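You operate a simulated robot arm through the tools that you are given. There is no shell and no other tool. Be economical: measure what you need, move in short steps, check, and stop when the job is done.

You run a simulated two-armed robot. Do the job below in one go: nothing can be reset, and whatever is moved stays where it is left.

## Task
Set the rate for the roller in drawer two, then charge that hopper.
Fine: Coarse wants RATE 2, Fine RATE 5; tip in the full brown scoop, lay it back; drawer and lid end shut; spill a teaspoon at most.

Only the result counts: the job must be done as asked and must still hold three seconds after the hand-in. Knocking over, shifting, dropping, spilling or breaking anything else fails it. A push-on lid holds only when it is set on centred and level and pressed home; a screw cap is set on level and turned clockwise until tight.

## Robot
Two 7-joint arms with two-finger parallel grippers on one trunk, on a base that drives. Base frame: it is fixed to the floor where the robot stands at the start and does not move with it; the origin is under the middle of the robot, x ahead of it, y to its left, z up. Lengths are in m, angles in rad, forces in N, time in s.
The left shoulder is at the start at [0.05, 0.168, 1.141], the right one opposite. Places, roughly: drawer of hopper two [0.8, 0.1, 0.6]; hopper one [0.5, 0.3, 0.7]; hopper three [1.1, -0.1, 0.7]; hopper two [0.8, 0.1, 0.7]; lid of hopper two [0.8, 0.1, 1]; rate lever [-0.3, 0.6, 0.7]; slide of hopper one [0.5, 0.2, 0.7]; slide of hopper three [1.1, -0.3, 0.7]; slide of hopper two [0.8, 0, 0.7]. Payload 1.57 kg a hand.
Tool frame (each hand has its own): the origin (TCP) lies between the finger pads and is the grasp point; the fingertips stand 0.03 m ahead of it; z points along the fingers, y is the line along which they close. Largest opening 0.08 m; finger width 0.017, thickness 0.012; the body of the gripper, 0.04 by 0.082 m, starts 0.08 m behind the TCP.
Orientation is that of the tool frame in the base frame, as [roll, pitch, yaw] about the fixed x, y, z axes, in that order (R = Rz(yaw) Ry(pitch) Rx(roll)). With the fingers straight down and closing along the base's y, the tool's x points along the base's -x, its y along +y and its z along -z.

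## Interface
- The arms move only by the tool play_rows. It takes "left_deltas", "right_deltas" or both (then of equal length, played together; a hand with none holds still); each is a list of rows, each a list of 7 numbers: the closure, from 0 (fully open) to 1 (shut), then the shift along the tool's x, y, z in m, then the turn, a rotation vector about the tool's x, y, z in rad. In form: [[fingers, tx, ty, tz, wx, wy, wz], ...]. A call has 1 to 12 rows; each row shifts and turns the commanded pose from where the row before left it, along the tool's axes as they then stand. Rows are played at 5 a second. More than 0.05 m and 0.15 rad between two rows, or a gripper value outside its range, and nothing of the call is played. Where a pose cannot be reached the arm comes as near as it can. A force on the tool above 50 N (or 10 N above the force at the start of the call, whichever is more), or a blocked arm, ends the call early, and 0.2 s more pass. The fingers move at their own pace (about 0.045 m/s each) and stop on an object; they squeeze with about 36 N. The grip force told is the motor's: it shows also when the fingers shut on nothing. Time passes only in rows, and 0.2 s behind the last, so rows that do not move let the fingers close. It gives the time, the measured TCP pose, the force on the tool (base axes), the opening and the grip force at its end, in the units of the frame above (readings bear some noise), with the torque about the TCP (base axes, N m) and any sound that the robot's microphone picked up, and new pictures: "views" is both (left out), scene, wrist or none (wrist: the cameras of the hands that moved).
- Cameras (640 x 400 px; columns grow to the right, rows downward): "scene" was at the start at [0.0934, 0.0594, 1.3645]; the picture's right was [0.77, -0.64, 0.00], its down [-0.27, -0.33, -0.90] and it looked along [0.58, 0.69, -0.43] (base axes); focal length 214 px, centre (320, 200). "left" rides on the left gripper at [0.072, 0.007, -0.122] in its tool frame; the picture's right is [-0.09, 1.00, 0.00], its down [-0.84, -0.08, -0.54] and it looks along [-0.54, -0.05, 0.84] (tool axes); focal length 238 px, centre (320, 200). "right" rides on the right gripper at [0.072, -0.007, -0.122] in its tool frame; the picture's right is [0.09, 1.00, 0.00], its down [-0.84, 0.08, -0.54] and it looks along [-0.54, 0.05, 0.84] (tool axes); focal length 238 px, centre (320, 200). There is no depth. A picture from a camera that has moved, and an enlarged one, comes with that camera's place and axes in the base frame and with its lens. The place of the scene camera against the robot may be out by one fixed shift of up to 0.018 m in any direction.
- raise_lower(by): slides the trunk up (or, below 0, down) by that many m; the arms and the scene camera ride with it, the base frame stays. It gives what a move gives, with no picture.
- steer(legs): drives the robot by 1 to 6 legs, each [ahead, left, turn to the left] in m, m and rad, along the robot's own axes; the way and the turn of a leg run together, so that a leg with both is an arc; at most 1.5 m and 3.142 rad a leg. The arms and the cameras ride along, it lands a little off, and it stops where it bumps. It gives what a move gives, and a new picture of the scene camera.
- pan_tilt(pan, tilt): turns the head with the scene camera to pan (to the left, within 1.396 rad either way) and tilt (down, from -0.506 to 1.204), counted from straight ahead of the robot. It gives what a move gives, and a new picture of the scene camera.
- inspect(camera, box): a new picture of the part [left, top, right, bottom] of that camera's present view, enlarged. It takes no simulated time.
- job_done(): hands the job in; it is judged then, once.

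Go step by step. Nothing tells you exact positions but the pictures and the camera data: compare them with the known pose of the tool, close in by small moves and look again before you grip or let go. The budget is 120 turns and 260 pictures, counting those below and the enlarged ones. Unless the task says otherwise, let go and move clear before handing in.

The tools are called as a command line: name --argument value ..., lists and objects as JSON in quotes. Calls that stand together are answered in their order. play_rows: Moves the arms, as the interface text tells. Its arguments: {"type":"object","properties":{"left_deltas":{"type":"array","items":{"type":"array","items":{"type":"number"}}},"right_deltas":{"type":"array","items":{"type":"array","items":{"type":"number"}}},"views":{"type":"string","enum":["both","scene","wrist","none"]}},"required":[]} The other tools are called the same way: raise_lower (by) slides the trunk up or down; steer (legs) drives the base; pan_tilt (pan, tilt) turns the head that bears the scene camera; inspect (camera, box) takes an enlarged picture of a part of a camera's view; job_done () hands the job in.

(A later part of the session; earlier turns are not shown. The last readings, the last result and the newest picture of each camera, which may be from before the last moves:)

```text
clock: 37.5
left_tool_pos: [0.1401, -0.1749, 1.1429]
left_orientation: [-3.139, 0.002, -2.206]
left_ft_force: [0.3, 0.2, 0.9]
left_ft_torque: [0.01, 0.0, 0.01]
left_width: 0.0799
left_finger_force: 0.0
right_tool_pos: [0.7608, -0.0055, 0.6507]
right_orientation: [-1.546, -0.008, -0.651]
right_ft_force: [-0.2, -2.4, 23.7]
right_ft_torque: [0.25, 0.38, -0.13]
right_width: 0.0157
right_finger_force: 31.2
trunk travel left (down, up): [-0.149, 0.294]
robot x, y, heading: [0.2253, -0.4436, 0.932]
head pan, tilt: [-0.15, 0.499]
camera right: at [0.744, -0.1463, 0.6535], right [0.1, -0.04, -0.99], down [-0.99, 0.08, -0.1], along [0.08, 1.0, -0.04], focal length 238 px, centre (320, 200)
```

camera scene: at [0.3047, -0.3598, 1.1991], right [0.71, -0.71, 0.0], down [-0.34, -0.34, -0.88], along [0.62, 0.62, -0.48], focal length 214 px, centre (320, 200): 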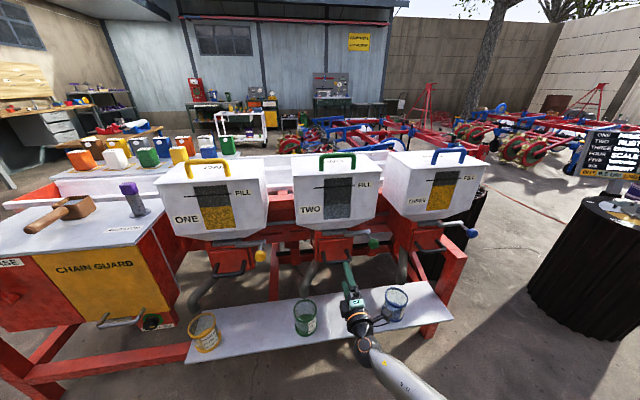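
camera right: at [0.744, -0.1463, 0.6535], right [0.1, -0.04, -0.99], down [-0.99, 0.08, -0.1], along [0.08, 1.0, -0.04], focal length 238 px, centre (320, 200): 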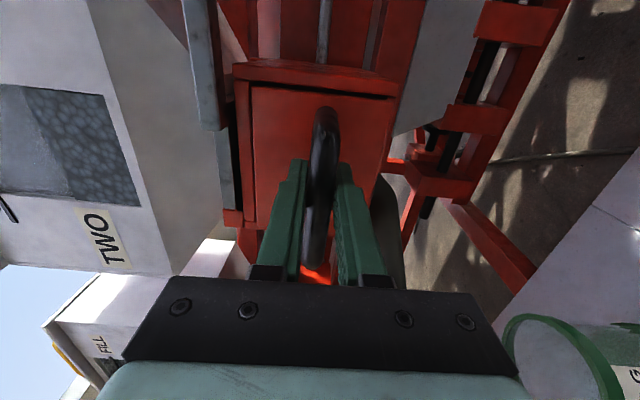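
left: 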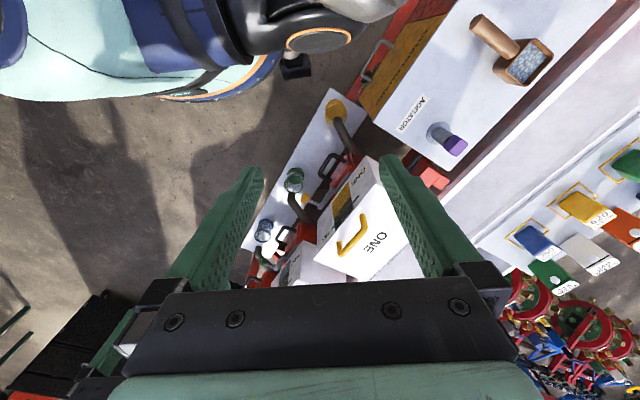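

Gripped (1.6 cm bar). Relieve the vertical strain and pull 2 cm, checking for any seed.

play_rows --right_deltas '[[1, 0, -0.008, 0, 0, 0, 0], [1, 0, 0, -0.01, 0, 0, 0], [1, 0, 0, -0.01, 0, 0, 0], [1, 0, 0, 0, 0, 0, 0]]' --views "wrist"

```text
clock: 38.5
left_tool_pos: [0.1418, -0.1715, 1.1416]
left_orientation: [-3.141, 0.001, -2.205]
left_ft_force: [-0.5, -0.3, -0.6]
left_ft_torque: [-0.01, 0.01, -0.03]
left_width: 0.0801
left_finger_force: 0.1
right_tool_pos: [0.7501, -0.0208, 0.6506]
right_orientation: [-1.557, -0.012, -0.651]
right_ft_force: [5.3, -2.2, 6.5]
right_ft_torque: [0.25, 0.46, 0.74]
right_width: 0.0159
right_finger_force: 31.2
trunk travel left (down, up): [-0.149, 0.294]
robot x, y, heading: [0.2214, -0.4463, 0.94]
head pan, tilt: [-0.15, 0.499]
camera right: at [0.7321, -0.1628, 0.6553], right [0.09, -0.05, -0.99], down [-0.99, 0.08, -0.09], along [0.08, 1.0, -0.05], focal length 238 px, centre (320, 200)
```

right: 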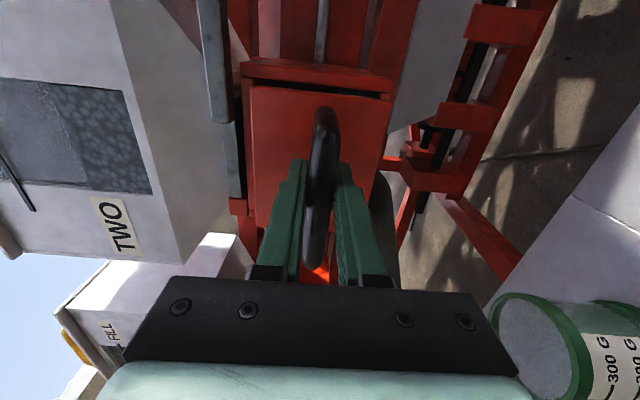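

Drawer slides freely, no seed falling. Pull a further 6 cm and look in from above.

play_rows --right_deltas '[[1, 0, 0, -0.015, 0, 0, 0], [1, 0, 0, -0.015, 0, 0, 0], [1, 0, 0, -0.015, 0, 0, 0], [1, 0, 0, -0.015, 0, 0, 0], [1, 0, 0, 0, 0, 0, 0]]' --views "both"

inspect --camera "scene" --box '[280, 200, 400, 300]'

```text
clock: 39.7
left_tool_pos: [0.1411, -0.1746, 1.142]
left_orientation: [-3.141, 0.0, -2.205]
left_ft_force: [-0.1, -1.1, 0.0]
left_ft_torque: [0.03, 0.03, 0.05]
left_width: 0.0799
left_finger_force: 0.1
right_tool_pos: [0.7136, -0.0695, 0.6496]
right_orientation: [-1.553, -0.012, -0.656]
right_ft_force: [13.8, -9.1, 11.5]
right_ft_torque: [0.27, 0.44, 0.56]
right_width: 0.0158
right_finger_force: 31.8
trunk travel left (down, up): [-0.149, 0.294]
robot x, y, heading: [0.2237, -0.4473, 0.93]
head pan, tilt: [-0.15, 0.499]
camera scene: at [0.3047, -0.3612, 1.1993], right [0.71, -0.71, 0.0], down [-0.34, -0.34, -0.88], along [0.62, 0.62, -0.48], focal length 214 px, centre (320, 200)
camera right: at [0.6958, -0.2113, 0.6547], right [0.09, -0.05, -0.99], down [-0.99, 0.08, -0.1], along [0.09, 1.0, -0.04], focal length 238 px, centre (320, 200)
```

scene: 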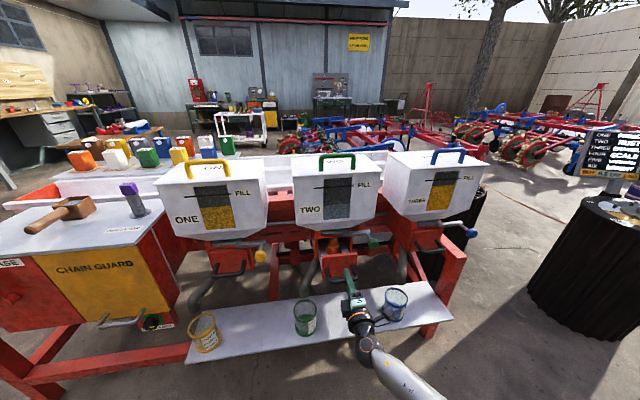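
right: 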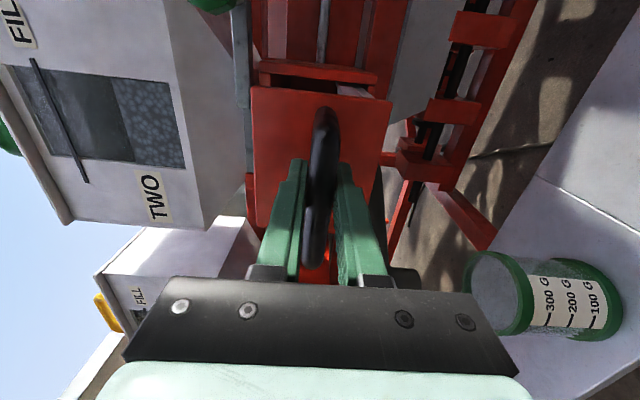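

```text
4.00 times, centred on (340, 250) of scene
camera zoom: at [0.3047, -0.3612, 1.1993], right [0.71, -0.71, 0.0], down [-0.34, -0.34, -0.88], along [0.62, 0.62, -0.48], focal length 858 px, centre (240, 0)
```

zoom: 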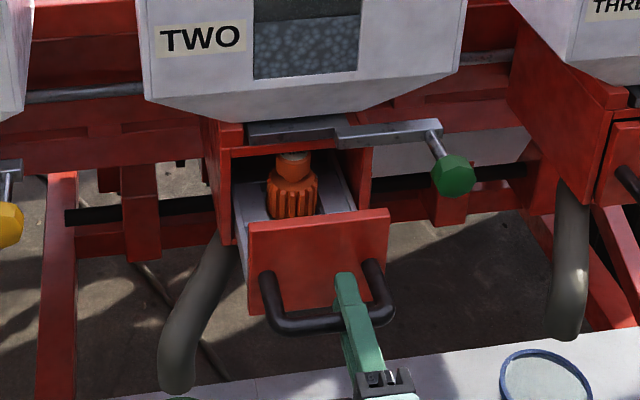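

An orange fluted roller is in the drawer. Pull slightly more and zoom to read it.

play_rows --right_deltas '[[1, 0.001, 0, -0.015, 0, 0, 0], [1, 0.001, 0, -0.015, 0, 0, 0], [1, 0, 0, 0, 0, 0, 0]]' --views "none"

inspect --camera "scene" --box '[290, 228, 350, 268]'

```text
clock: 40.5
left_tool_pos: [0.1412, -0.1745, 1.1416]
left_orientation: [-3.141, 0.0, -2.204]
left_ft_force: [0.5, 0.6, 0.0]
left_ft_torque: [0.02, 0.02, 0.01]
left_width: 0.0799
left_finger_force: 0.0
right_tool_pos: [0.6964, -0.0946, 0.6503]
right_orientation: [-1.556, -0.011, -0.657]
right_ft_force: [13.0, -7.7, 10.3]
right_ft_torque: [0.34, 0.49, -0.23]
right_width: 0.0157
right_finger_force: 31.7
trunk travel left (down, up): [-0.149, 0.294]
robot x, y, heading: [0.2249, -0.4463, 0.936]
head pan, tilt: [-0.15, 0.499]
```

```text
10.00 times, centred on (320, 248) of scene
camera zoom: at [0.3048, -0.3608, 1.1992], right [0.71, -0.71, 0.0], down [-0.34, -0.34, -0.88], along [0.62, 0.62, -0.48], focal length 2145 px, centre (320, -280)
```

zoom: 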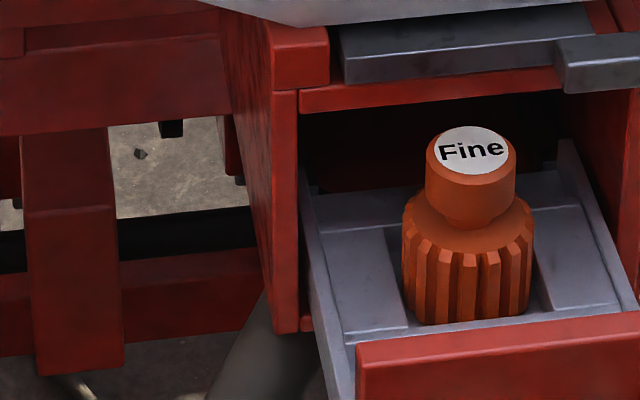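

The roller reads "Fine" → RATE 5. Pushing the drawer shut.

play_rows --right_deltas '[[1, 0, 0, 0.02, 0, 0, 0], [1, 0, 0, 0.02, 0, 0, 0], [1, 0, 0, 0.02, 0, 0, 0], [1, 0, 0, 0.02, 0, 0, 0], [1, 0, 0, 0.02, 0, 0, 0], [1, 0, 0, 0.01, 0, 0, 0], [1, 0, 0, 0.003, 0, 0, 0], [1, 0, 0, 0.003, 0, 0, 0], [1, 0, 0, 0, 0, 0, 0]]' --views "wrist"

inspect --camera "scene" --box '[280, 200, 400, 300]'

```text
clock: 42.5
left_tool_pos: [0.1398, -0.173, 1.1427]
left_orientation: [-3.14, -0.001, -2.205]
left_ft_force: [-1.1, -0.7, -0.2]
left_ft_torque: [0.0, 0.02, 0.02]
left_width: 0.0801
left_finger_force: 0.1
right_tool_pos: [0.7629, 0.0006, 0.65]
right_orientation: [-1.561, -0.013, -0.647]
right_ft_force: [-12.8, -16.3, 2.3]
right_ft_torque: [0.2, 0.35, 0.01]
right_width: 0.0159
right_finger_force: 30.5
trunk travel left (down, up): [-0.149, 0.294]
robot x, y, heading: [0.2213, -0.4455, 0.94]
head pan, tilt: [-0.15, 0.499]
camera right: at [0.7464, -0.1409, 0.6554], right [0.09, -0.05, -0.99], down [-0.99, 0.07, -0.09], along [0.07, 1.0, -0.05], focal length 238 px, centre (320, 200)
```

right: 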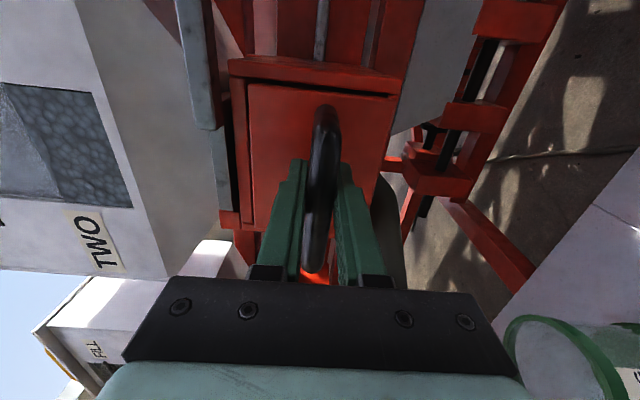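

```text
4.00 times, centred on (340, 250) of scene
camera zoom: at [0.3038, -0.3609, 1.1992], right [0.71, -0.71, 0.0], down [-0.34, -0.34, -0.88], along [0.62, 0.62, -0.48], focal length 858 px, centre (240, 0)
```

zoom: 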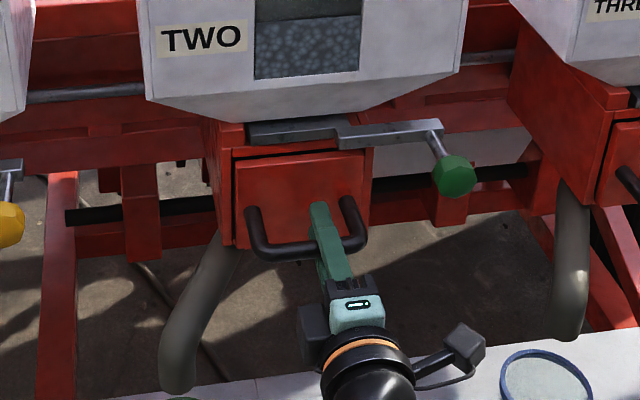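

Drawer is shut. Ease, release and retreat; then drive left toward the rate lever.

play_rows --right_deltas '[[1, 0, 0, -0.004, 0, 0, 0], [0, 0, 0, 0, 0, 0, 0], [0, 0, 0, 0, 0, 0, 0], [0, 0, 0, 0, 0, 0, 0], [0, 0, 0, -0.04, 0, 0, 0], [0, 0, 0, -0.04, 0, 0, 0], [0, 0, 0, -0.04, 0, 0, 0], [0, 0, 0, -0.03, 0, 0, 0], [0, 0, 0, -0.03, 0, 0, 0], [0, 0, 0, 0, 0, 0, 0]]' --views "none"

steer --legs '[[-0.2, 0, 0], [0, 0.9, 0]]'

pan_tilt --pan 0.3 --tilt 0.5

```text
clock: 44.7
left_tool_pos: [0.141, -0.173, 1.141]
left_orientation: [-3.139, 0.0, -2.204]
left_ft_force: [0.2, 0.7, -0.2]
left_ft_torque: [-0.01, 0.03, -0.04]
left_width: 0.0799
left_finger_force: 0.1
right_tool_pos: [0.6543, -0.1458, 0.6502]
right_orientation: [-1.557, -0.011, -0.649]
right_ft_force: [0.2, 0.2, -0.1]
right_ft_torque: [0.0, 0.0, 0.0]
right_width: 0.0802
right_finger_force: 0.1
trunk travel left (down, up): [-0.149, 0.294]
robot x, y, heading: [0.2221, -0.4458, 0.937]
head pan, tilt: [-0.15, 0.499]
```

```text
clock: 50.5
left_tool_pos: [-0.6941, 0.1913, 1.1414]
left_orientation: [-3.14, 0.002, -2.2]
left_ft_force: [0.3, -1.1, -0.1]
left_ft_torque: [0.03, -0.01, 0.03]
left_width: 0.0801
left_finger_force: 0.2
right_tool_pos: [-0.1829, 0.2195, 0.6507]
right_orientation: [-1.558, -0.013, -0.645]
right_ft_force: [-0.6, -0.7, -0.3]
right_ft_torque: [-0.04, -0.03, 0.02]
right_width: 0.08
right_finger_force: 0.0
trunk travel left (down, up): [-0.149, 0.294]
robot x, y, heading: [-0.6137, -0.0842, 0.943]
head pan, tilt: [-0.15, 0.499]
camera scene: at [-0.5308, 0.0046, 1.1991], right [0.71, -0.7, 0.0], down [-0.34, -0.34, -0.88], along [0.62, 0.62, -0.48], focal length 214 px, centre (320, 200)
```

scene: 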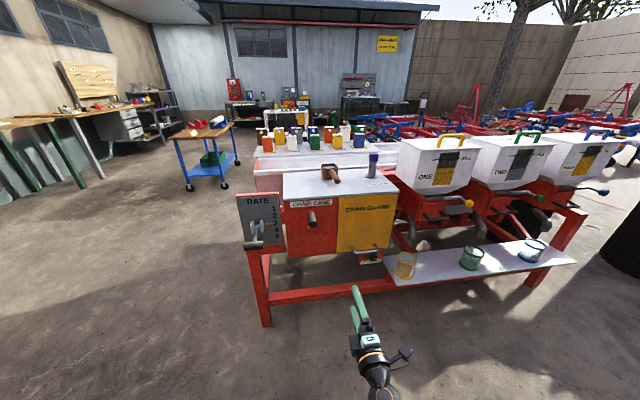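

```text
clock: 51.5
left_tool_pos: [-0.6949, 0.1905, 1.1409]
left_orientation: [-3.14, 0.0, -2.2]
left_ft_force: [-0.2, -0.5, 0.5]
left_ft_torque: [0.01, 0.0, -0.02]
left_width: 0.0799
left_finger_force: 0.0
right_tool_pos: [-0.1811, 0.2205, 0.6504]
right_orientation: [-1.56, -0.013, -0.646]
right_ft_force: [0.2, -0.2, -0.7]
right_ft_torque: [0.0, 0.0, 0.01]
right_width: 0.0801
right_finger_force: 0.1
trunk travel left (down, up): [-0.149, 0.294]
robot x, y, heading: [-0.6131, -0.0819, 0.941]
head pan, tilt: [0.3, 0.499]
camera scene: at [-0.5652, 0.026, 1.1991], right [0.95, -0.32, 0.0], down [-0.16, -0.45, -0.88], along [0.28, 0.83, -0.48], focal length 214 px, centre (320, 200)
```

scene: 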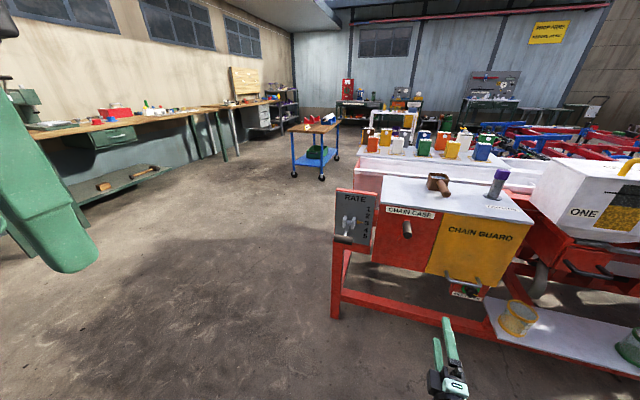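

inspect --camera "scene" --box '[325, 175, 385, 260]'

pan_tilt --pan -0.1 --tilt 0.5

inspect --camera "scene" --box '[220, 175, 320, 260]'

```text
4.71 times, centred on (355, 218) of scene
camera zoom: at [-0.5652, 0.026, 1.1991], right [0.95, -0.32, 0.0], down [-0.16, -0.45, -0.88], along [0.28, 0.83, -0.48], focal length 1009 px, centre (155, 118)
```

zoom: 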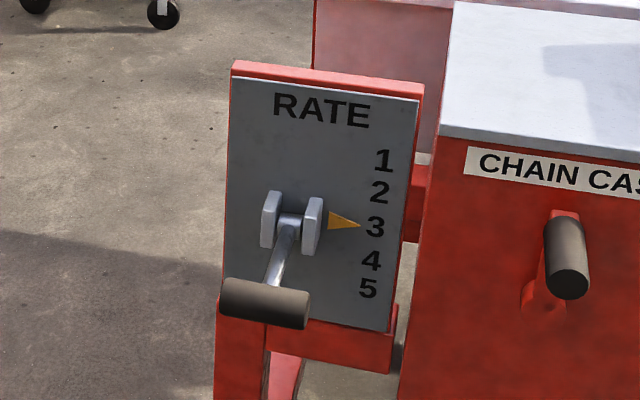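

```text
clock: 52.3
left_tool_pos: [-0.6947, 0.1918, 1.1409]
left_orientation: [-3.139, 0.0, -2.202]
left_ft_force: [0.1, -0.8, -0.4]
left_ft_torque: [0.0, -0.02, 0.0]
left_width: 0.0798
left_finger_force: 0.1
right_tool_pos: [-0.1814, 0.2217, 0.6498]
right_orientation: [-1.558, -0.013, -0.646]
right_ft_force: [-0.6, -0.2, 0.4]
right_ft_torque: [0.02, -0.02, -0.01]
right_width: 0.0801
right_finger_force: 0.0
trunk travel left (down, up): [-0.149, 0.294]
robot x, y, heading: [-0.6126, -0.0813, 0.939]
head pan, tilt: [-0.099, 0.499]
camera scene: at [-0.5341, 0.0078, 1.1991], right [0.75, -0.67, 0.0], down [-0.32, -0.36, -0.88], along [0.58, 0.66, -0.48], focal length 214 px, centre (320, 200)
```

scene: 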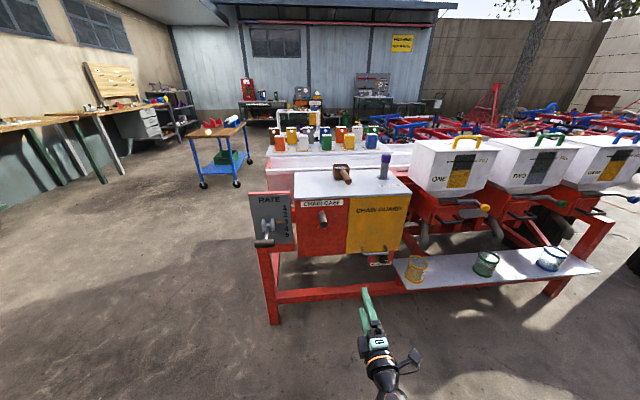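

```text
4.71 times, centred on (270, 218) of scene
camera zoom: at [-0.5341, 0.0078, 1.1991], right [0.75, -0.67, 0.0], down [-0.32, -0.36, -0.88], along [0.58, 0.66, -0.48], focal length 1009 px, centre (555, 118)
```

zoom: 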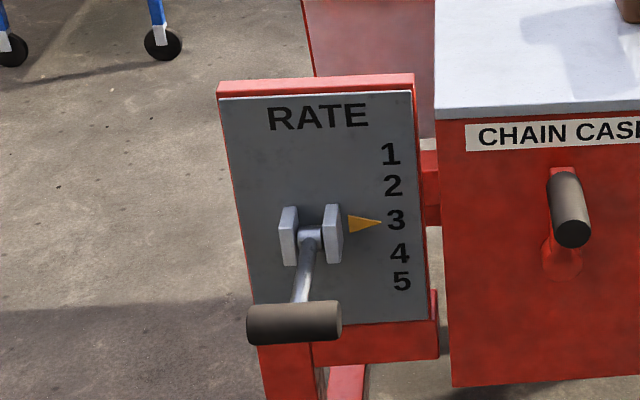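

Rate panel faces the robot, pointer at 3, 1 on top to 5 at bottom; a lever with a horizontal grip sits below the pivot line. I'll line up the right hand with it.

steer --legs '[[0, 0.3, -0.01], [0.1, 0, 0]]'

play_rows --right_deltas '[[0, 0, 0, 0, 0, 0, 0]]' --views "wrist"

```text
clock: 55.1
left_tool_pos: [-0.8739, 0.4522, 1.1425]
left_orientation: [-3.14, 0.001, -2.218]
left_ft_force: [-0.7, -0.4, 0.0]
left_ft_torque: [0.02, -0.02, 0.01]
left_width: 0.0801
left_finger_force: 0.1
right_tool_pos: [-0.361, 0.4742, 0.6499]
right_orientation: [-1.56, -0.013, -0.662]
right_ft_force: [0.0, 0.4, 1.2]
right_ft_torque: [0.0, 0.0, -0.01]
right_width: 0.08
right_finger_force: 0.0
trunk travel left (down, up): [-0.149, 0.294]
robot x, y, heading: [-0.7995, 0.1785, 0.924]
head pan, tilt: [-0.099, 0.499]
camera scene: at [-0.7167, 0.2667, 1.1991], right [0.73, -0.68, 0.0], down [-0.32, -0.35, -0.88], along [0.6, 0.64, -0.48], focal length 214 px, centre (320, 200)
```

scene: 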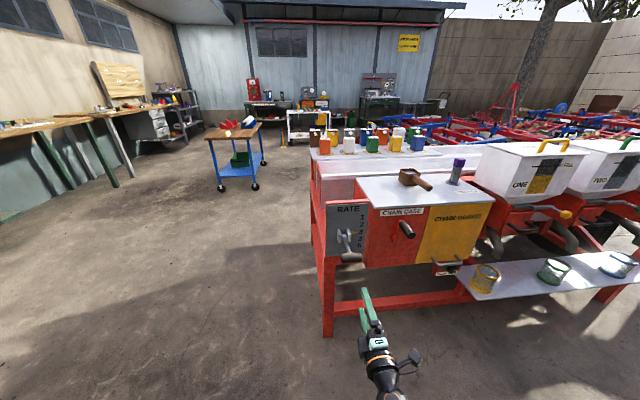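

```text
clock: 55.5
left_tool_pos: [-0.8744, 0.4523, 1.1415]
left_orientation: [-3.14, -0.002, -2.219]
left_ft_force: [-0.9, -0.1, -0.1]
left_ft_torque: [0.0, -0.04, 0.02]
left_width: 0.0796
left_finger_force: 0.1
right_tool_pos: [-0.3613, 0.473, 0.6501]
right_orientation: [-1.559, -0.012, -0.664]
right_ft_force: [0.4, -0.7, 0.2]
right_ft_torque: [-0.05, -0.03, -0.03]
right_width: 0.0799
right_finger_force: 0.0
trunk travel left (down, up): [-0.149, 0.294]
robot x, y, heading: [-0.7954, 0.18, 0.924]
head pan, tilt: [-0.099, 0.499]
camera right: at [-0.38, 0.3319, 0.6554], right [0.09, -0.05, -0.99], down [-0.99, 0.09, -0.09], along [0.09, 0.99, -0.05], focal length 238 px, centre (320, 200)
```

right: 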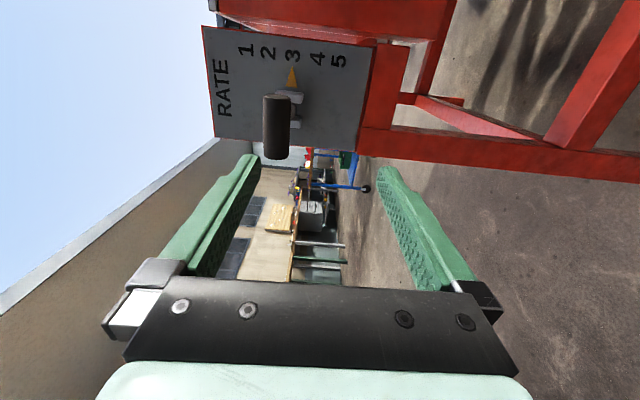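

Handle at about (-0.288, 0.58, 0.695). Raise 4.5 cm and advance 9 cm.

play_rows --right_deltas '[[0, 0, -0.023, 0.01, 0, 0, 0], [0, 0, -0.022, 0.02, 0, 0, 0], [0, 0, 0, 0.03, 0, 0, 0], [0, 0, 0, 0.03, 0, 0, 0], [0, 0, 0, 0, 0, 0, 0]]' --views "wrist"

inspect --camera "scene" --box '[310, 190, 400, 280]'

```text
clock: 56.7
left_tool_pos: [-0.8739, 0.4527, 1.1416]
left_orientation: [-3.139, 0.0, -2.219]
left_ft_force: [0.1, 0.1, 0.1]
left_ft_torque: [-0.02, -0.01, 0.0]
left_width: 0.0798
left_finger_force: 0.0
right_tool_pos: [-0.3071, 0.5442, 0.6988]
right_orientation: [-1.558, -0.012, -0.664]
right_ft_force: [0.2, -0.8, 0.4]
right_ft_torque: [0.0, 0.0, -0.02]
right_width: 0.0798
right_finger_force: 0.1
trunk travel left (down, up): [-0.149, 0.294]
robot x, y, heading: [-0.796, 0.1774, 0.925]
head pan, tilt: [-0.099, 0.499]
camera right: at [-0.3258, 0.4031, 0.7024], right [0.09, -0.05, -0.99], down [-0.99, 0.09, -0.09], along [0.09, 0.99, -0.05], focal length 238 px, centre (320, 200)
```

right: 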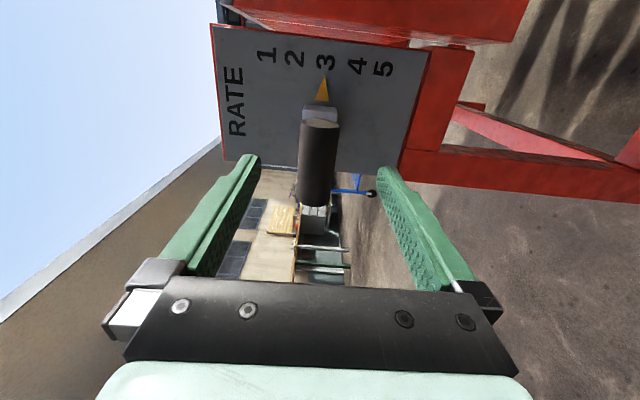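

```text
4.44 times, centred on (355, 235) of scene
camera zoom: at [-0.7167, 0.2667, 1.1991], right [0.73, -0.68, 0.0], down [-0.32, -0.35, -0.88], along [0.6, 0.64, -0.48], focal length 953 px, centre (164, 44)
```

zoom: 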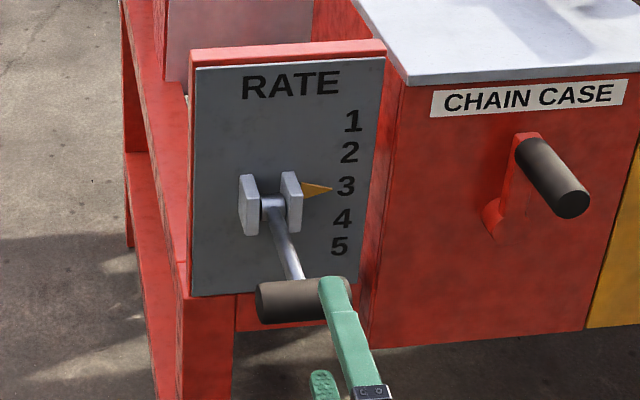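

Centred. Advance 3.6 cm and grip.

play_rows --right_deltas '[[0, 0, 0, 0.018, 0, 0, 0], [0, 0, 0, 0.018, 0, 0, 0], [0.5, 0, 0, 0, 0, 0, 0], [0.8, 0, 0, 0, 0, 0, 0], [1, 0, 0, 0, 0, 0, 0], [1, 0, 0, 0, 0, 0, 0], [1, 0, 0, 0, 0, 0, 0], [1, 0, 0, 0, 0, 0, 0]]' --views "wrist"

```text
clock: 58.5
left_tool_pos: [-0.8746, 0.4521, 1.1417]
left_orientation: [-3.14, -0.002, -2.218]
left_ft_force: [-0.9, -0.1, -0.1]
left_ft_torque: [0.0, 0.02, -0.01]
left_width: 0.0799
left_finger_force: 0.0
right_tool_pos: [-0.2855, 0.573, 0.6988]
right_orientation: [-1.559, -0.009, -0.661]
right_ft_force: [1.4, 0.5, 2.0]
right_ft_torque: [0.64, 0.27, 0.12]
right_width: 0.0291
right_finger_force: 38.5
trunk travel left (down, up): [-0.149, 0.294]
robot x, y, heading: [-0.7968, 0.1782, 0.923]
head pan, tilt: [-0.099, 0.499]
camera right: at [-0.3049, 0.4319, 0.7027], right [0.09, -0.05, -0.99], down [-0.99, 0.09, -0.09], along [0.09, 0.99, -0.04], focal length 238 px, centre (320, 200)
```

right: 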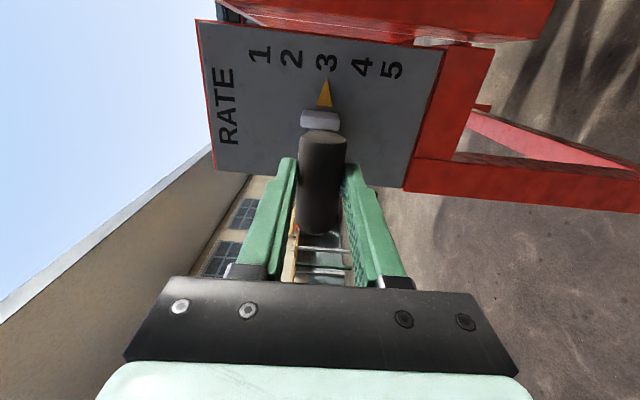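

Gripped. Move down 2 cm and see the pointer.

play_rows --right_deltas '[[1, 0, 0.01, 0, 0, 0, 0], [1, 0, 0.01, 0, 0, 0, 0], [1, 0, 0, 0, 0, 0, 0]]' --views "wrist"

inspect --camera "scene" --box '[310, 190, 400, 280]'

```text
clock: 59.3
left_tool_pos: [-0.8756, 0.4526, 1.1407]
left_orientation: [-3.139, 0.001, -2.219]
left_ft_force: [0.1, 0.5, 0.5]
left_ft_torque: [-0.06, -0.02, -0.02]
left_width: 0.0797
left_finger_force: 0.1
right_tool_pos: [-0.2862, 0.5728, 0.6777]
right_orientation: [-1.556, -0.009, -0.663]
right_ft_force: [-2.1, 2.8, 6.1]
right_ft_torque: [0.95, 0.1, 0.44]
right_width: 0.0289
right_finger_force: 38.8
trunk travel left (down, up): [-0.149, 0.294]
robot x, y, heading: [-0.7973, 0.1825, 0.925]
head pan, tilt: [-0.099, 0.499]
camera right: at [-0.3045, 0.4321, 0.6827], right [0.09, -0.05, -0.99], down [-0.99, 0.09, -0.09], along [0.09, 0.99, -0.04], focal length 238 px, centre (320, 200)
```

right: 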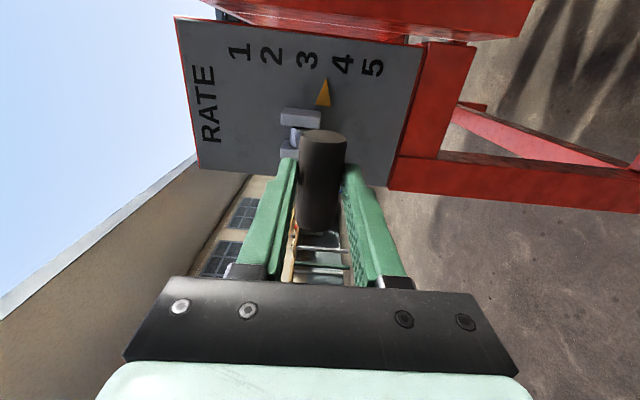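

```text
4.44 times, centred on (355, 235) of scene
camera zoom: at [-0.7174, 0.2664, 1.1992], right [0.73, -0.68, 0.0], down [-0.32, -0.35, -0.88], along [0.6, 0.65, -0.48], focal length 953 px, centre (164, 44)
```

zoom: 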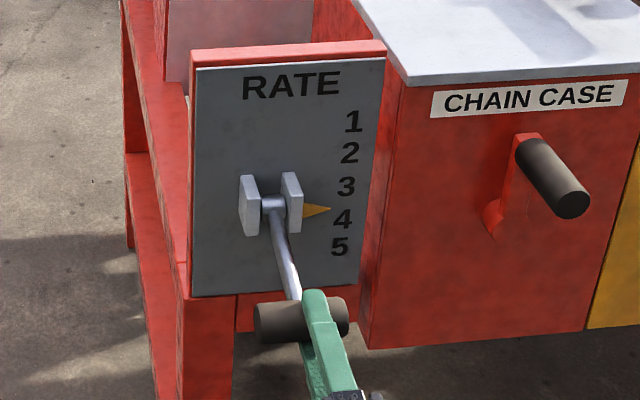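

The pointer follows the handle down. Continue along the arc.

play_rows --right_deltas '[[1, 0, 0.008, 0.002, 0, 0, 0], [1, 0, 0.008, 0.002, 0, 0, 0], [1, 0, 0.008, 0.003, 0, 0, 0], [1, 0, 0, 0, 0, 0, 0]]' --views "wrist"

inspect --camera "scene" --box '[310, 190, 400, 280]'

```text
clock: 60.3
left_tool_pos: [-0.8761, 0.4524, 1.142]
left_orientation: [-3.139, 0.0, -2.218]
left_ft_force: [-0.4, -0.3, 0.3]
left_ft_torque: [-0.01, 0.01, -0.02]
left_width: 0.0802
left_finger_force: 0.1
right_tool_pos: [-0.2814, 0.5804, 0.6549]
right_orientation: [-1.558, -0.009, -0.658]
right_ft_force: [-9.9, 4.4, 7.4]
right_ft_torque: [1.19, 0.01, 0.67]
right_width: 0.0291
right_finger_force: 38.8
trunk travel left (down, up): [-0.149, 0.294]
robot x, y, heading: [-0.8018, 0.1818, 0.923]
head pan, tilt: [-0.099, 0.499]
camera right: at [-0.2997, 0.4376, 0.6597], right [0.09, -0.05, -0.99], down [-0.99, 0.08, -0.09], along [0.09, 1.0, -0.04], focal length 238 px, centre (320, 200)
```

right: 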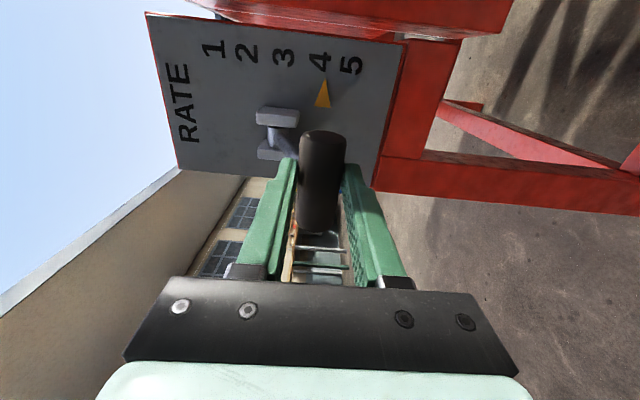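

```text
4.44 times, centred on (355, 235) of scene
camera zoom: at [-0.7179, 0.2664, 1.1993], right [0.73, -0.68, 0.0], down [-0.32, -0.35, -0.88], along [0.6, 0.65, -0.48], focal length 953 px, centre (164, 44)
```

zoom: 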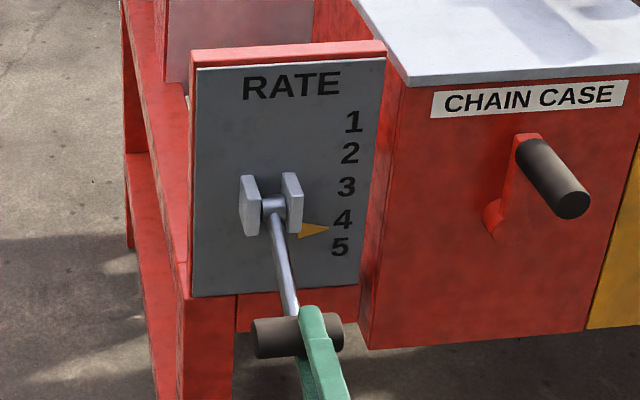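

Check the pointer at higher zoom from both cameras.

inspect --camera "scene" --box '[345, 205, 395, 250]'

inspect --camera "right" --box '[190, 20, 390, 145]'

```text
8.89 times, centred on (370, 228) of scene
camera zoom: at [-0.7179, 0.2664, 1.1993], right [0.73, -0.68, 0.0], down [-0.32, -0.35, -0.88], along [0.6, 0.65, -0.48], focal length 1906 px, centre (-124, -44)
```

zoom: 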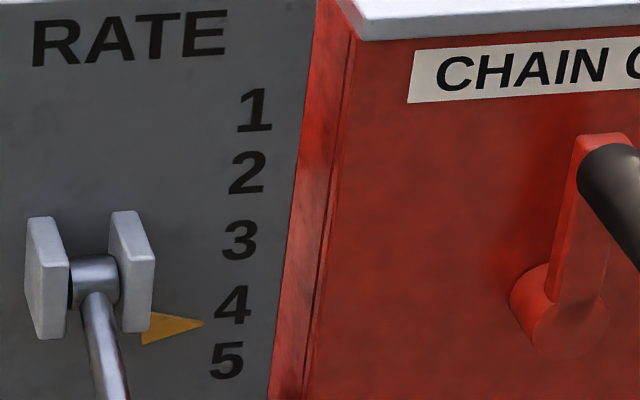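

```text
3.20 times, centred on (290, 82) of right
camera zoom: at [-0.2997, 0.4376, 0.6597], right [0.09, -0.05, -0.99], down [-0.99, 0.08, -0.09], along [0.09, 1.0, -0.04], focal length 763 px, centre (416, 576)
```

zoom: 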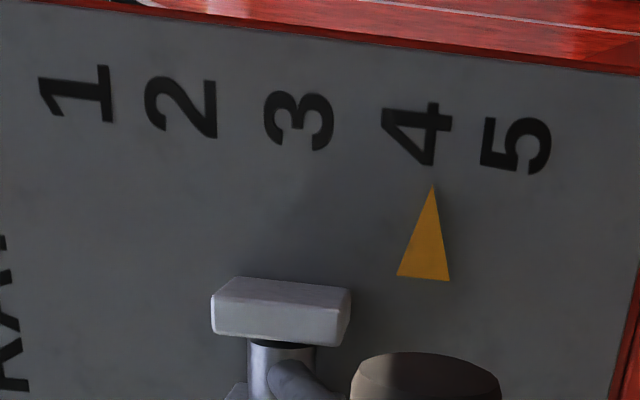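

Pointer reads ≈4.2. Continue ~2.5 cm down along the arc (inward too).

play_rows --right_deltas '[[1, 0, 0.0065, 0.004, 0, 0, 0], [1, 0, 0.0065, 0.004, 0, 0, 0], [1, 0, 0.006, 0.004, 0, 0, 0], [1, 0, 0.006, 0.005, 0, 0, 0], [1, 0, 0, 0, 0, 0, 0], [1, 0, 0, 0, 0, 0, 0]]' --views "none"

inspect --camera "scene" --box '[345, 205, 395, 250]'

inspect --camera "right" --box '[190, 20, 390, 145]'

```text
clock: 61.7
left_tool_pos: [-0.8761, 0.4525, 1.1421]
left_orientation: [-3.139, 0.0, -2.218]
left_ft_force: [0.2, 0.1, 0.6]
left_ft_torque: [-0.01, -0.01, -0.02]
left_width: 0.08
left_finger_force: 0.0
right_tool_pos: [-0.2704, 0.5933, 0.6296]
right_orientation: [-1.558, -0.013, -0.658]
right_ft_force: [-18.4, 6.1, 5.0]
right_ft_torque: [1.03, -0.29, 0.82]
right_width: 0.029
right_finger_force: 39.2
trunk travel left (down, up): [-0.149, 0.294]
robot x, y, heading: [-0.7969, 0.1803, 0.921]
head pan, tilt: [-0.099, 0.499]
```

```text
8.89 times, centred on (370, 228) of scene
camera zoom: at [-0.7181, 0.2665, 1.1993], right [0.73, -0.68, 0.0], down [-0.32, -0.35, -0.88], along [0.6, 0.65, -0.48], focal length 1906 px, centre (-124, -44)
```

zoom: 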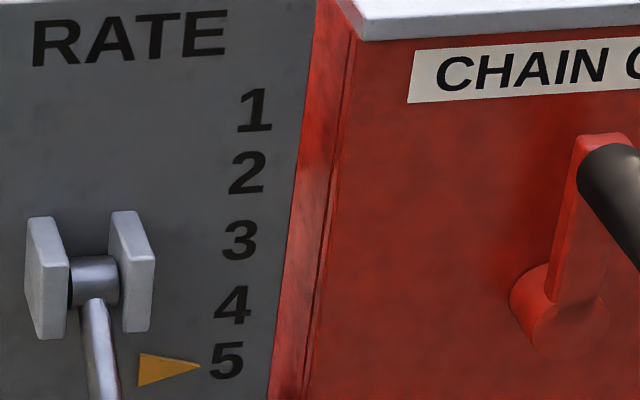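

```text
3.20 times, centred on (290, 82) of right
camera zoom: at [-0.2886, 0.4511, 0.6346], right [0.09, -0.05, -0.99], down [-0.99, 0.08, -0.09], along [0.09, 1.0, -0.04], focal length 763 px, centre (416, 576)
```

zoom: 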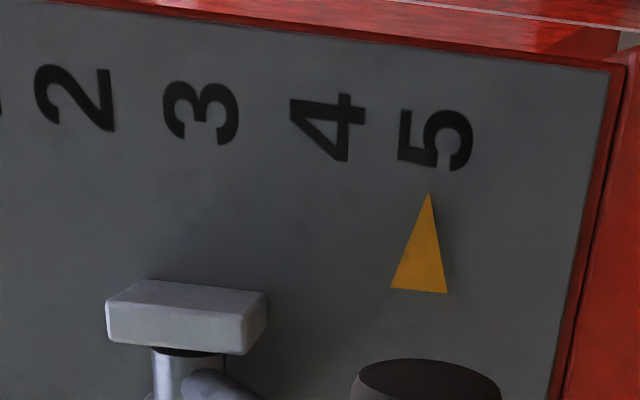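

Pointer reads 5 from both views. Release, back off, and recheck.

play_rows --right_deltas '[[1, -0.003, 0, -0.002, 0, 0, 0], [0.5, 0, 0, 0, 0, 0, 0], [0.2, 0, 0, 0, 0, 0, 0], [0, 0, 0, 0, 0, 0, 0], [0, 0, 0, 0, 0, 0, 0], [0, 0, 0, -0.04, 0, 0, 0], [0, 0, 0, -0.05, 0, 0, 0], [0, 0, 0, -0.05, 0, 0, 0], [0, 0, 0, 0, 0, 0, 0]]' --views "wrist"

inspect --camera "scene" --box '[335, 195, 395, 250]'

```text
clock: 63.7
left_tool_pos: [-0.8747, 0.4525, 1.1416]
left_orientation: [-3.139, 0.001, -2.217]
left_ft_force: [-0.3, -1.1, -0.2]
left_ft_torque: [-0.01, -0.01, -0.02]
left_width: 0.0799
left_finger_force: 0.0
right_tool_pos: [-0.3619, 0.4818, 0.6293]
right_orientation: [-1.557, -0.013, -0.663]
right_ft_force: [-0.9, -0.9, -0.1]
right_ft_torque: [-0.02, -0.01, -0.02]
right_width: 0.0801
right_finger_force: 0.1
trunk travel left (down, up): [-0.149, 0.294]
robot x, y, heading: [-0.7979, 0.1805, 0.926]
head pan, tilt: [-0.099, 0.499]
camera right: at [-0.3801, 0.3414, 0.6333], right [0.09, -0.05, -0.99], down [-0.99, 0.09, -0.09], along [0.09, 0.99, -0.05], focal length 238 px, centre (320, 200)
```

right: 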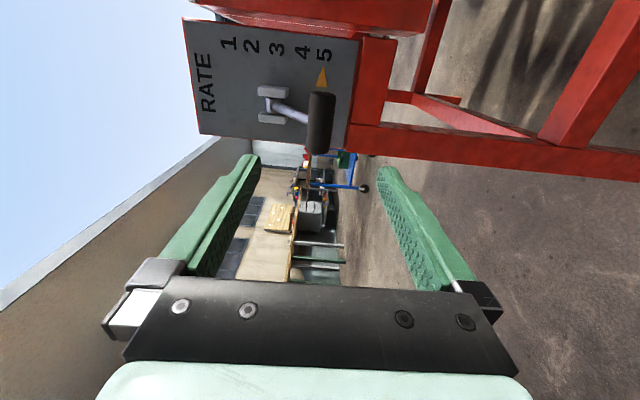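

```text
7.27 times, centred on (365, 222) of scene
camera zoom: at [-0.7168, 0.2666, 1.1992], right [0.73, -0.68, 0.0], down [-0.32, -0.35, -0.88], along [0.6, 0.65, -0.48], focal length 1560 px, centre (-7, 36)
```

zoom: 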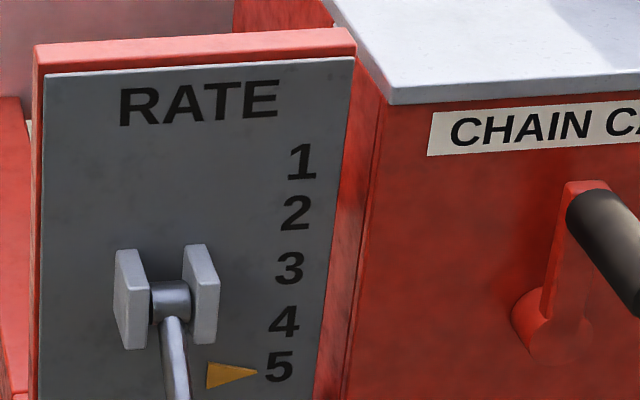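

Rate is at 5. Next: hopper two's lid. I'll back off, drive back right to hopper two and raise the trunk to look at the lid.

steer --legs '[[-0.12, 0, 0], [0, -1.17, 0]]'

raise_lower --by 0.25

pan_tilt --pan -0.25 --tilt 0.6

inspect --camera "scene" --box '[240, 150, 400, 250]'

```text
clock: 70.6
left_tool_pos: [-0.0081, -0.354, 1.1423]
left_orientation: [-3.141, 0.0, -2.219]
left_ft_force: [0.1, -0.3, 0.0]
left_ft_torque: [0.0, -0.01, 0.0]
left_width: 0.0802
left_finger_force: 0.1
right_tool_pos: [0.506, -0.3248, 0.6272]
right_orientation: [-1.558, -0.011, -0.664]
right_ft_force: [-0.5, -0.1, -0.2]
right_ft_torque: [0.02, 0.01, -0.03]
right_width: 0.08
right_finger_force: 0.1
trunk travel left (down, up): [-0.149, 0.294]
robot x, y, heading: [0.0687, -0.6264, 0.922]
head pan, tilt: [-0.099, 0.499]
camera scene: at [0.1491, -0.5402, 1.1991], right [0.73, -0.68, 0.0], down [-0.33, -0.35, -0.88], along [0.6, 0.64, -0.48], focal length 214 px, centre (320, 200)
```

scene: 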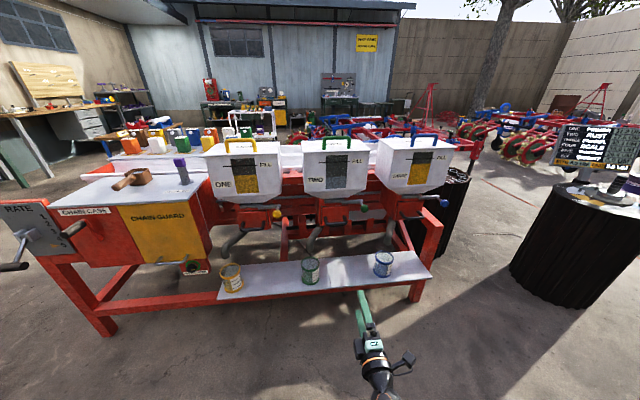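

```text
clock: 73.1
left_tool_pos: [-0.0088, -0.3536, 1.3924]
left_orientation: [-3.14, 0.0, -2.219]
left_ft_force: [0.2, 0.7, 0.1]
left_ft_torque: [0.01, -0.02, 0.01]
left_width: 0.08
left_finger_force: 0.0
right_tool_pos: [0.5056, -0.3241, 0.8775]
right_orientation: [-1.556, -0.013, -0.664]
right_ft_force: [-0.3, 0.1, 1.1]
right_ft_torque: [-0.01, 0.02, -0.01]
right_width: 0.08
right_finger_force: 0.0
trunk travel left (down, up): [-0.399, 0.044]
robot x, y, heading: [0.0695, -0.6272, 0.924]
head pan, tilt: [-0.099, 0.499]
```

```text
clock: 73.8
left_tool_pos: [-0.0086, -0.354, 1.3926]
left_orientation: [-3.141, -0.001, -2.22]
left_ft_force: [0.2, -0.1, 0.2]
left_ft_torque: [0.0, -0.02, 0.01]
left_width: 0.08
left_finger_force: 0.1
right_tool_pos: [0.5051, -0.3246, 0.8773]
right_orientation: [-1.558, -0.012, -0.665]
right_ft_force: [0.1, 0.3, -0.5]
right_ft_torque: [0.03, -0.03, -0.02]
right_width: 0.0802
right_finger_force: 0.0
trunk travel left (down, up): [-0.399, 0.044]
robot x, y, heading: [0.069, -0.6282, 0.921]
head pan, tilt: [-0.25, 0.6]
camera scene: at [0.1563, -0.5518, 1.4401], right [0.62, -0.78, 0.0], down [-0.44, -0.35, -0.83], along [0.65, 0.51, -0.56], focal length 214 px, centre (320, 200)
```

scene: 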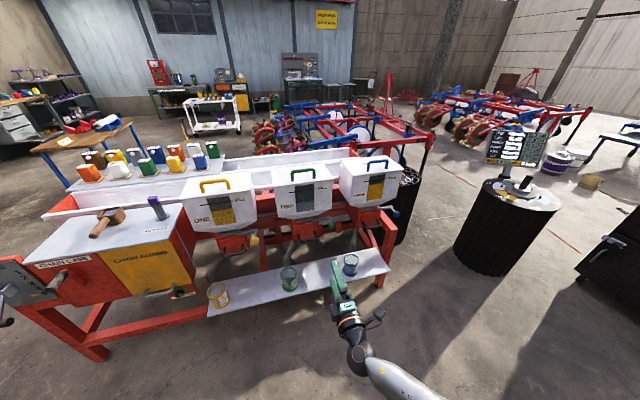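

```text
4.00 times, centred on (320, 200) of scene
camera zoom: at [0.1563, -0.5518, 1.4401], right [0.62, -0.78, 0.0], down [-0.44, -0.35, -0.83], along [0.65, 0.51, -0.56], focal length 858 px, centre (320, 200)
```

zoom: 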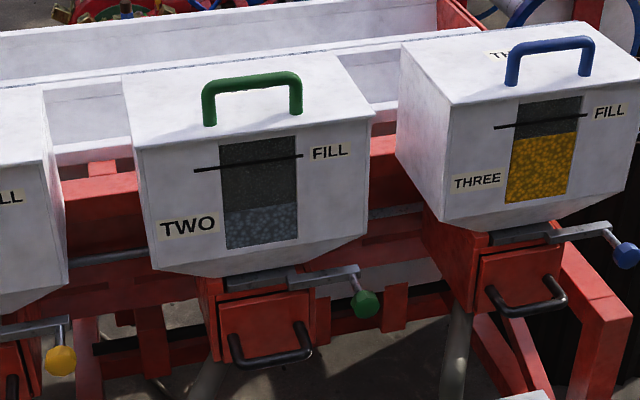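

Lid handle near the front edge implies a rear hinge; bar at about (0.80, 0.055, 1.01). Raise hand to that height, half-close, drive closer.

play_rows --right_deltas '[[0.2, 0, -0.045, -0.012, 0, 0, 0], [0.3, 0, -0.045, -0.012, 0, 0, 0], [0.35, 0, -0.045, -0.012, 0, 0, 0], [0.35, 0, -0.015, -0.012, 0, 0, 0], [0.35, 0, 0, 0, 0, 0, 0]]' --views "none"

steer --legs '[[0.3, 0, 0.005]]'

play_rows --right_deltas '[[0.35, 0, 0, 0, 0, 0, 0]]' --views "wrist"

```text
clock: 75.0
left_tool_pos: [-0.0086, -0.3541, 1.3927]
left_orientation: [-3.14, 0.001, -2.22]
left_ft_force: [1.2, 0.6, -0.6]
left_ft_torque: [-0.02, -0.01, 0.01]
left_width: 0.0803
left_finger_force: 0.0
right_tool_pos: [0.4713, -0.3605, 1.0259]
right_orientation: [-1.56, -0.011, -0.666]
right_ft_force: [-0.2, 0.1, -0.3]
right_ft_torque: [0.01, 0.02, 0.01]
right_width: 0.0521
right_finger_force: 0.1
trunk travel left (down, up): [-0.399, 0.044]
robot x, y, heading: [0.0671, -0.6267, 0.925]
head pan, tilt: [-0.25, 0.6]
```

```text
clock: 77.1
left_tool_pos: [0.1738, -0.1065, 1.3922]
left_orientation: [-3.14, 0.0, -2.212]
left_ft_force: [0.4, 0.3, -0.2]
left_ft_torque: [0.0, 0.03, 0.0]
left_width: 0.0802
left_finger_force: 0.0
right_tool_pos: [0.6549, -0.1088, 1.0264]
right_orientation: [-1.558, -0.013, -0.656]
right_ft_force: [-0.2, 0.1, 0.6]
right_ft_torque: [0.02, -0.03, -0.01]
right_width: 0.0521
right_finger_force: 0.0
trunk travel left (down, up): [-0.399, 0.044]
robot x, y, heading: [0.2552, -0.3792, 0.933]
head pan, tilt: [-0.25, 0.6]
camera scene: at [0.3413, -0.3034, 1.44], right [0.63, -0.78, 0.0], down [-0.44, -0.36, -0.82], along [0.64, 0.52, -0.57], focal length 214 px, centre (320, 200)
```

scene: 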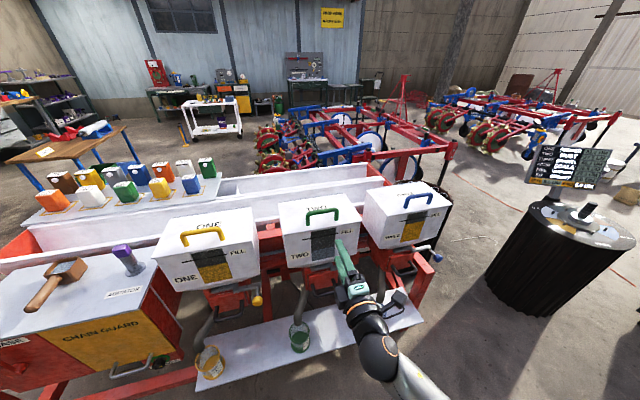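

```text
clock: 77.5
left_tool_pos: [0.1744, -0.1074, 1.3912]
left_orientation: [-3.139, 0.0, -2.211]
left_ft_force: [-0.3, 0.8, 0.0]
left_ft_torque: [-0.02, 0.01, -0.02]
left_width: 0.08
left_finger_force: 0.1
right_tool_pos: [0.6534, -0.109, 1.0266]
right_orientation: [-1.559, -0.011, -0.656]
right_ft_force: [0.8, 0.6, -0.4]
right_ft_torque: [0.0, -0.01, -0.01]
right_width: 0.052
right_finger_force: 0.0
trunk travel left (down, up): [-0.399, 0.044]
robot x, y, heading: [0.254, -0.3808, 0.932]
head pan, tilt: [-0.25, 0.6]
camera right: at [0.6361, -0.2502, 1.0321], right [0.09, -0.05, -0.99], down [-0.99, 0.08, -0.09], along [0.09, 1.0, -0.05], focal length 238 px, centre (320, 200)
```

right: 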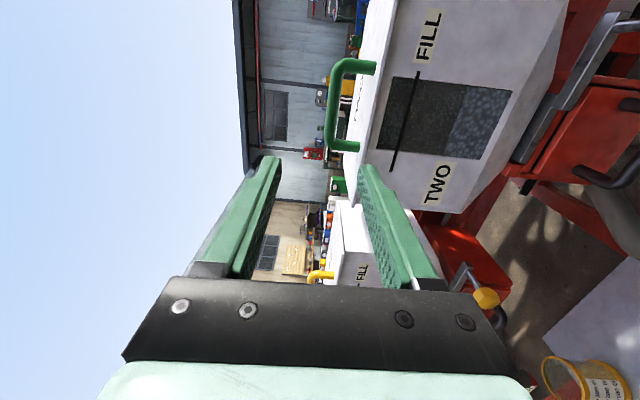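

Bar is slightly below the tool axis. Tilt the tool a little down, advance 13 cm to just before the bar.

play_rows --right_deltas '[[0.35, 0.003, 0, 0.03, -0.12, 0, 0], [0.35, 0.003, 0, 0.035, 0, 0, 0], [0.35, 0, 0, 0.035, 0, 0, 0], [0.35, 0, 0, 0.03, 0, 0, 0], [0.35, 0, 0, 0, 0, 0, 0]]' --views "wrist"

inspect --camera "scene" --box '[260, 180, 400, 280]'

```text
clock: 78.7
left_tool_pos: [0.1746, -0.1084, 1.3914]
left_orientation: [-3.138, 0.0, -2.212]
left_ft_force: [-0.2, 0.3, 0.0]
left_ft_torque: [-0.03, 0.0, 0.0]
left_width: 0.08
left_finger_force: 0.0
right_tool_pos: [0.7376, -0.0076, 1.0168]
right_orientation: [-1.68, -0.011, -0.656]
right_ft_force: [0.4, 0.1, -0.1]
right_ft_torque: [0.01, 0.02, -0.01]
right_width: 0.052
right_finger_force: 0.1
trunk travel left (down, up): [-0.399, 0.044]
robot x, y, heading: [0.2551, -0.3745, 0.931]
head pan, tilt: [-0.25, 0.6]
camera right: at [0.7207, -0.1478, 1.0362], right [0.02, -0.15, -0.99], down [-1.0, 0.08, -0.03], along [0.08, 0.99, -0.15], focal length 238 px, centre (320, 200)
```

right: 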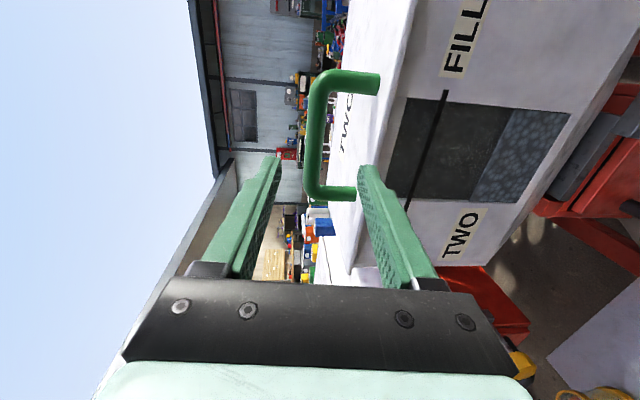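

```text
4.00 times, centred on (330, 230) of scene
camera zoom: at [0.3408, -0.3042, 1.4401], right [0.63, -0.78, 0.0], down [-0.44, -0.36, -0.83], along [0.64, 0.52, -0.56], focal length 858 px, centre (280, 80)
```

zoom: 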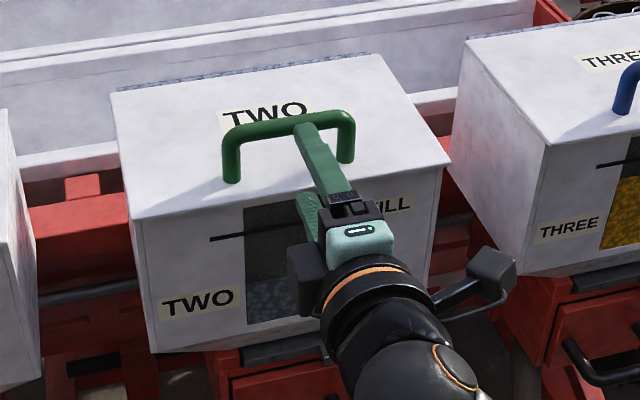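

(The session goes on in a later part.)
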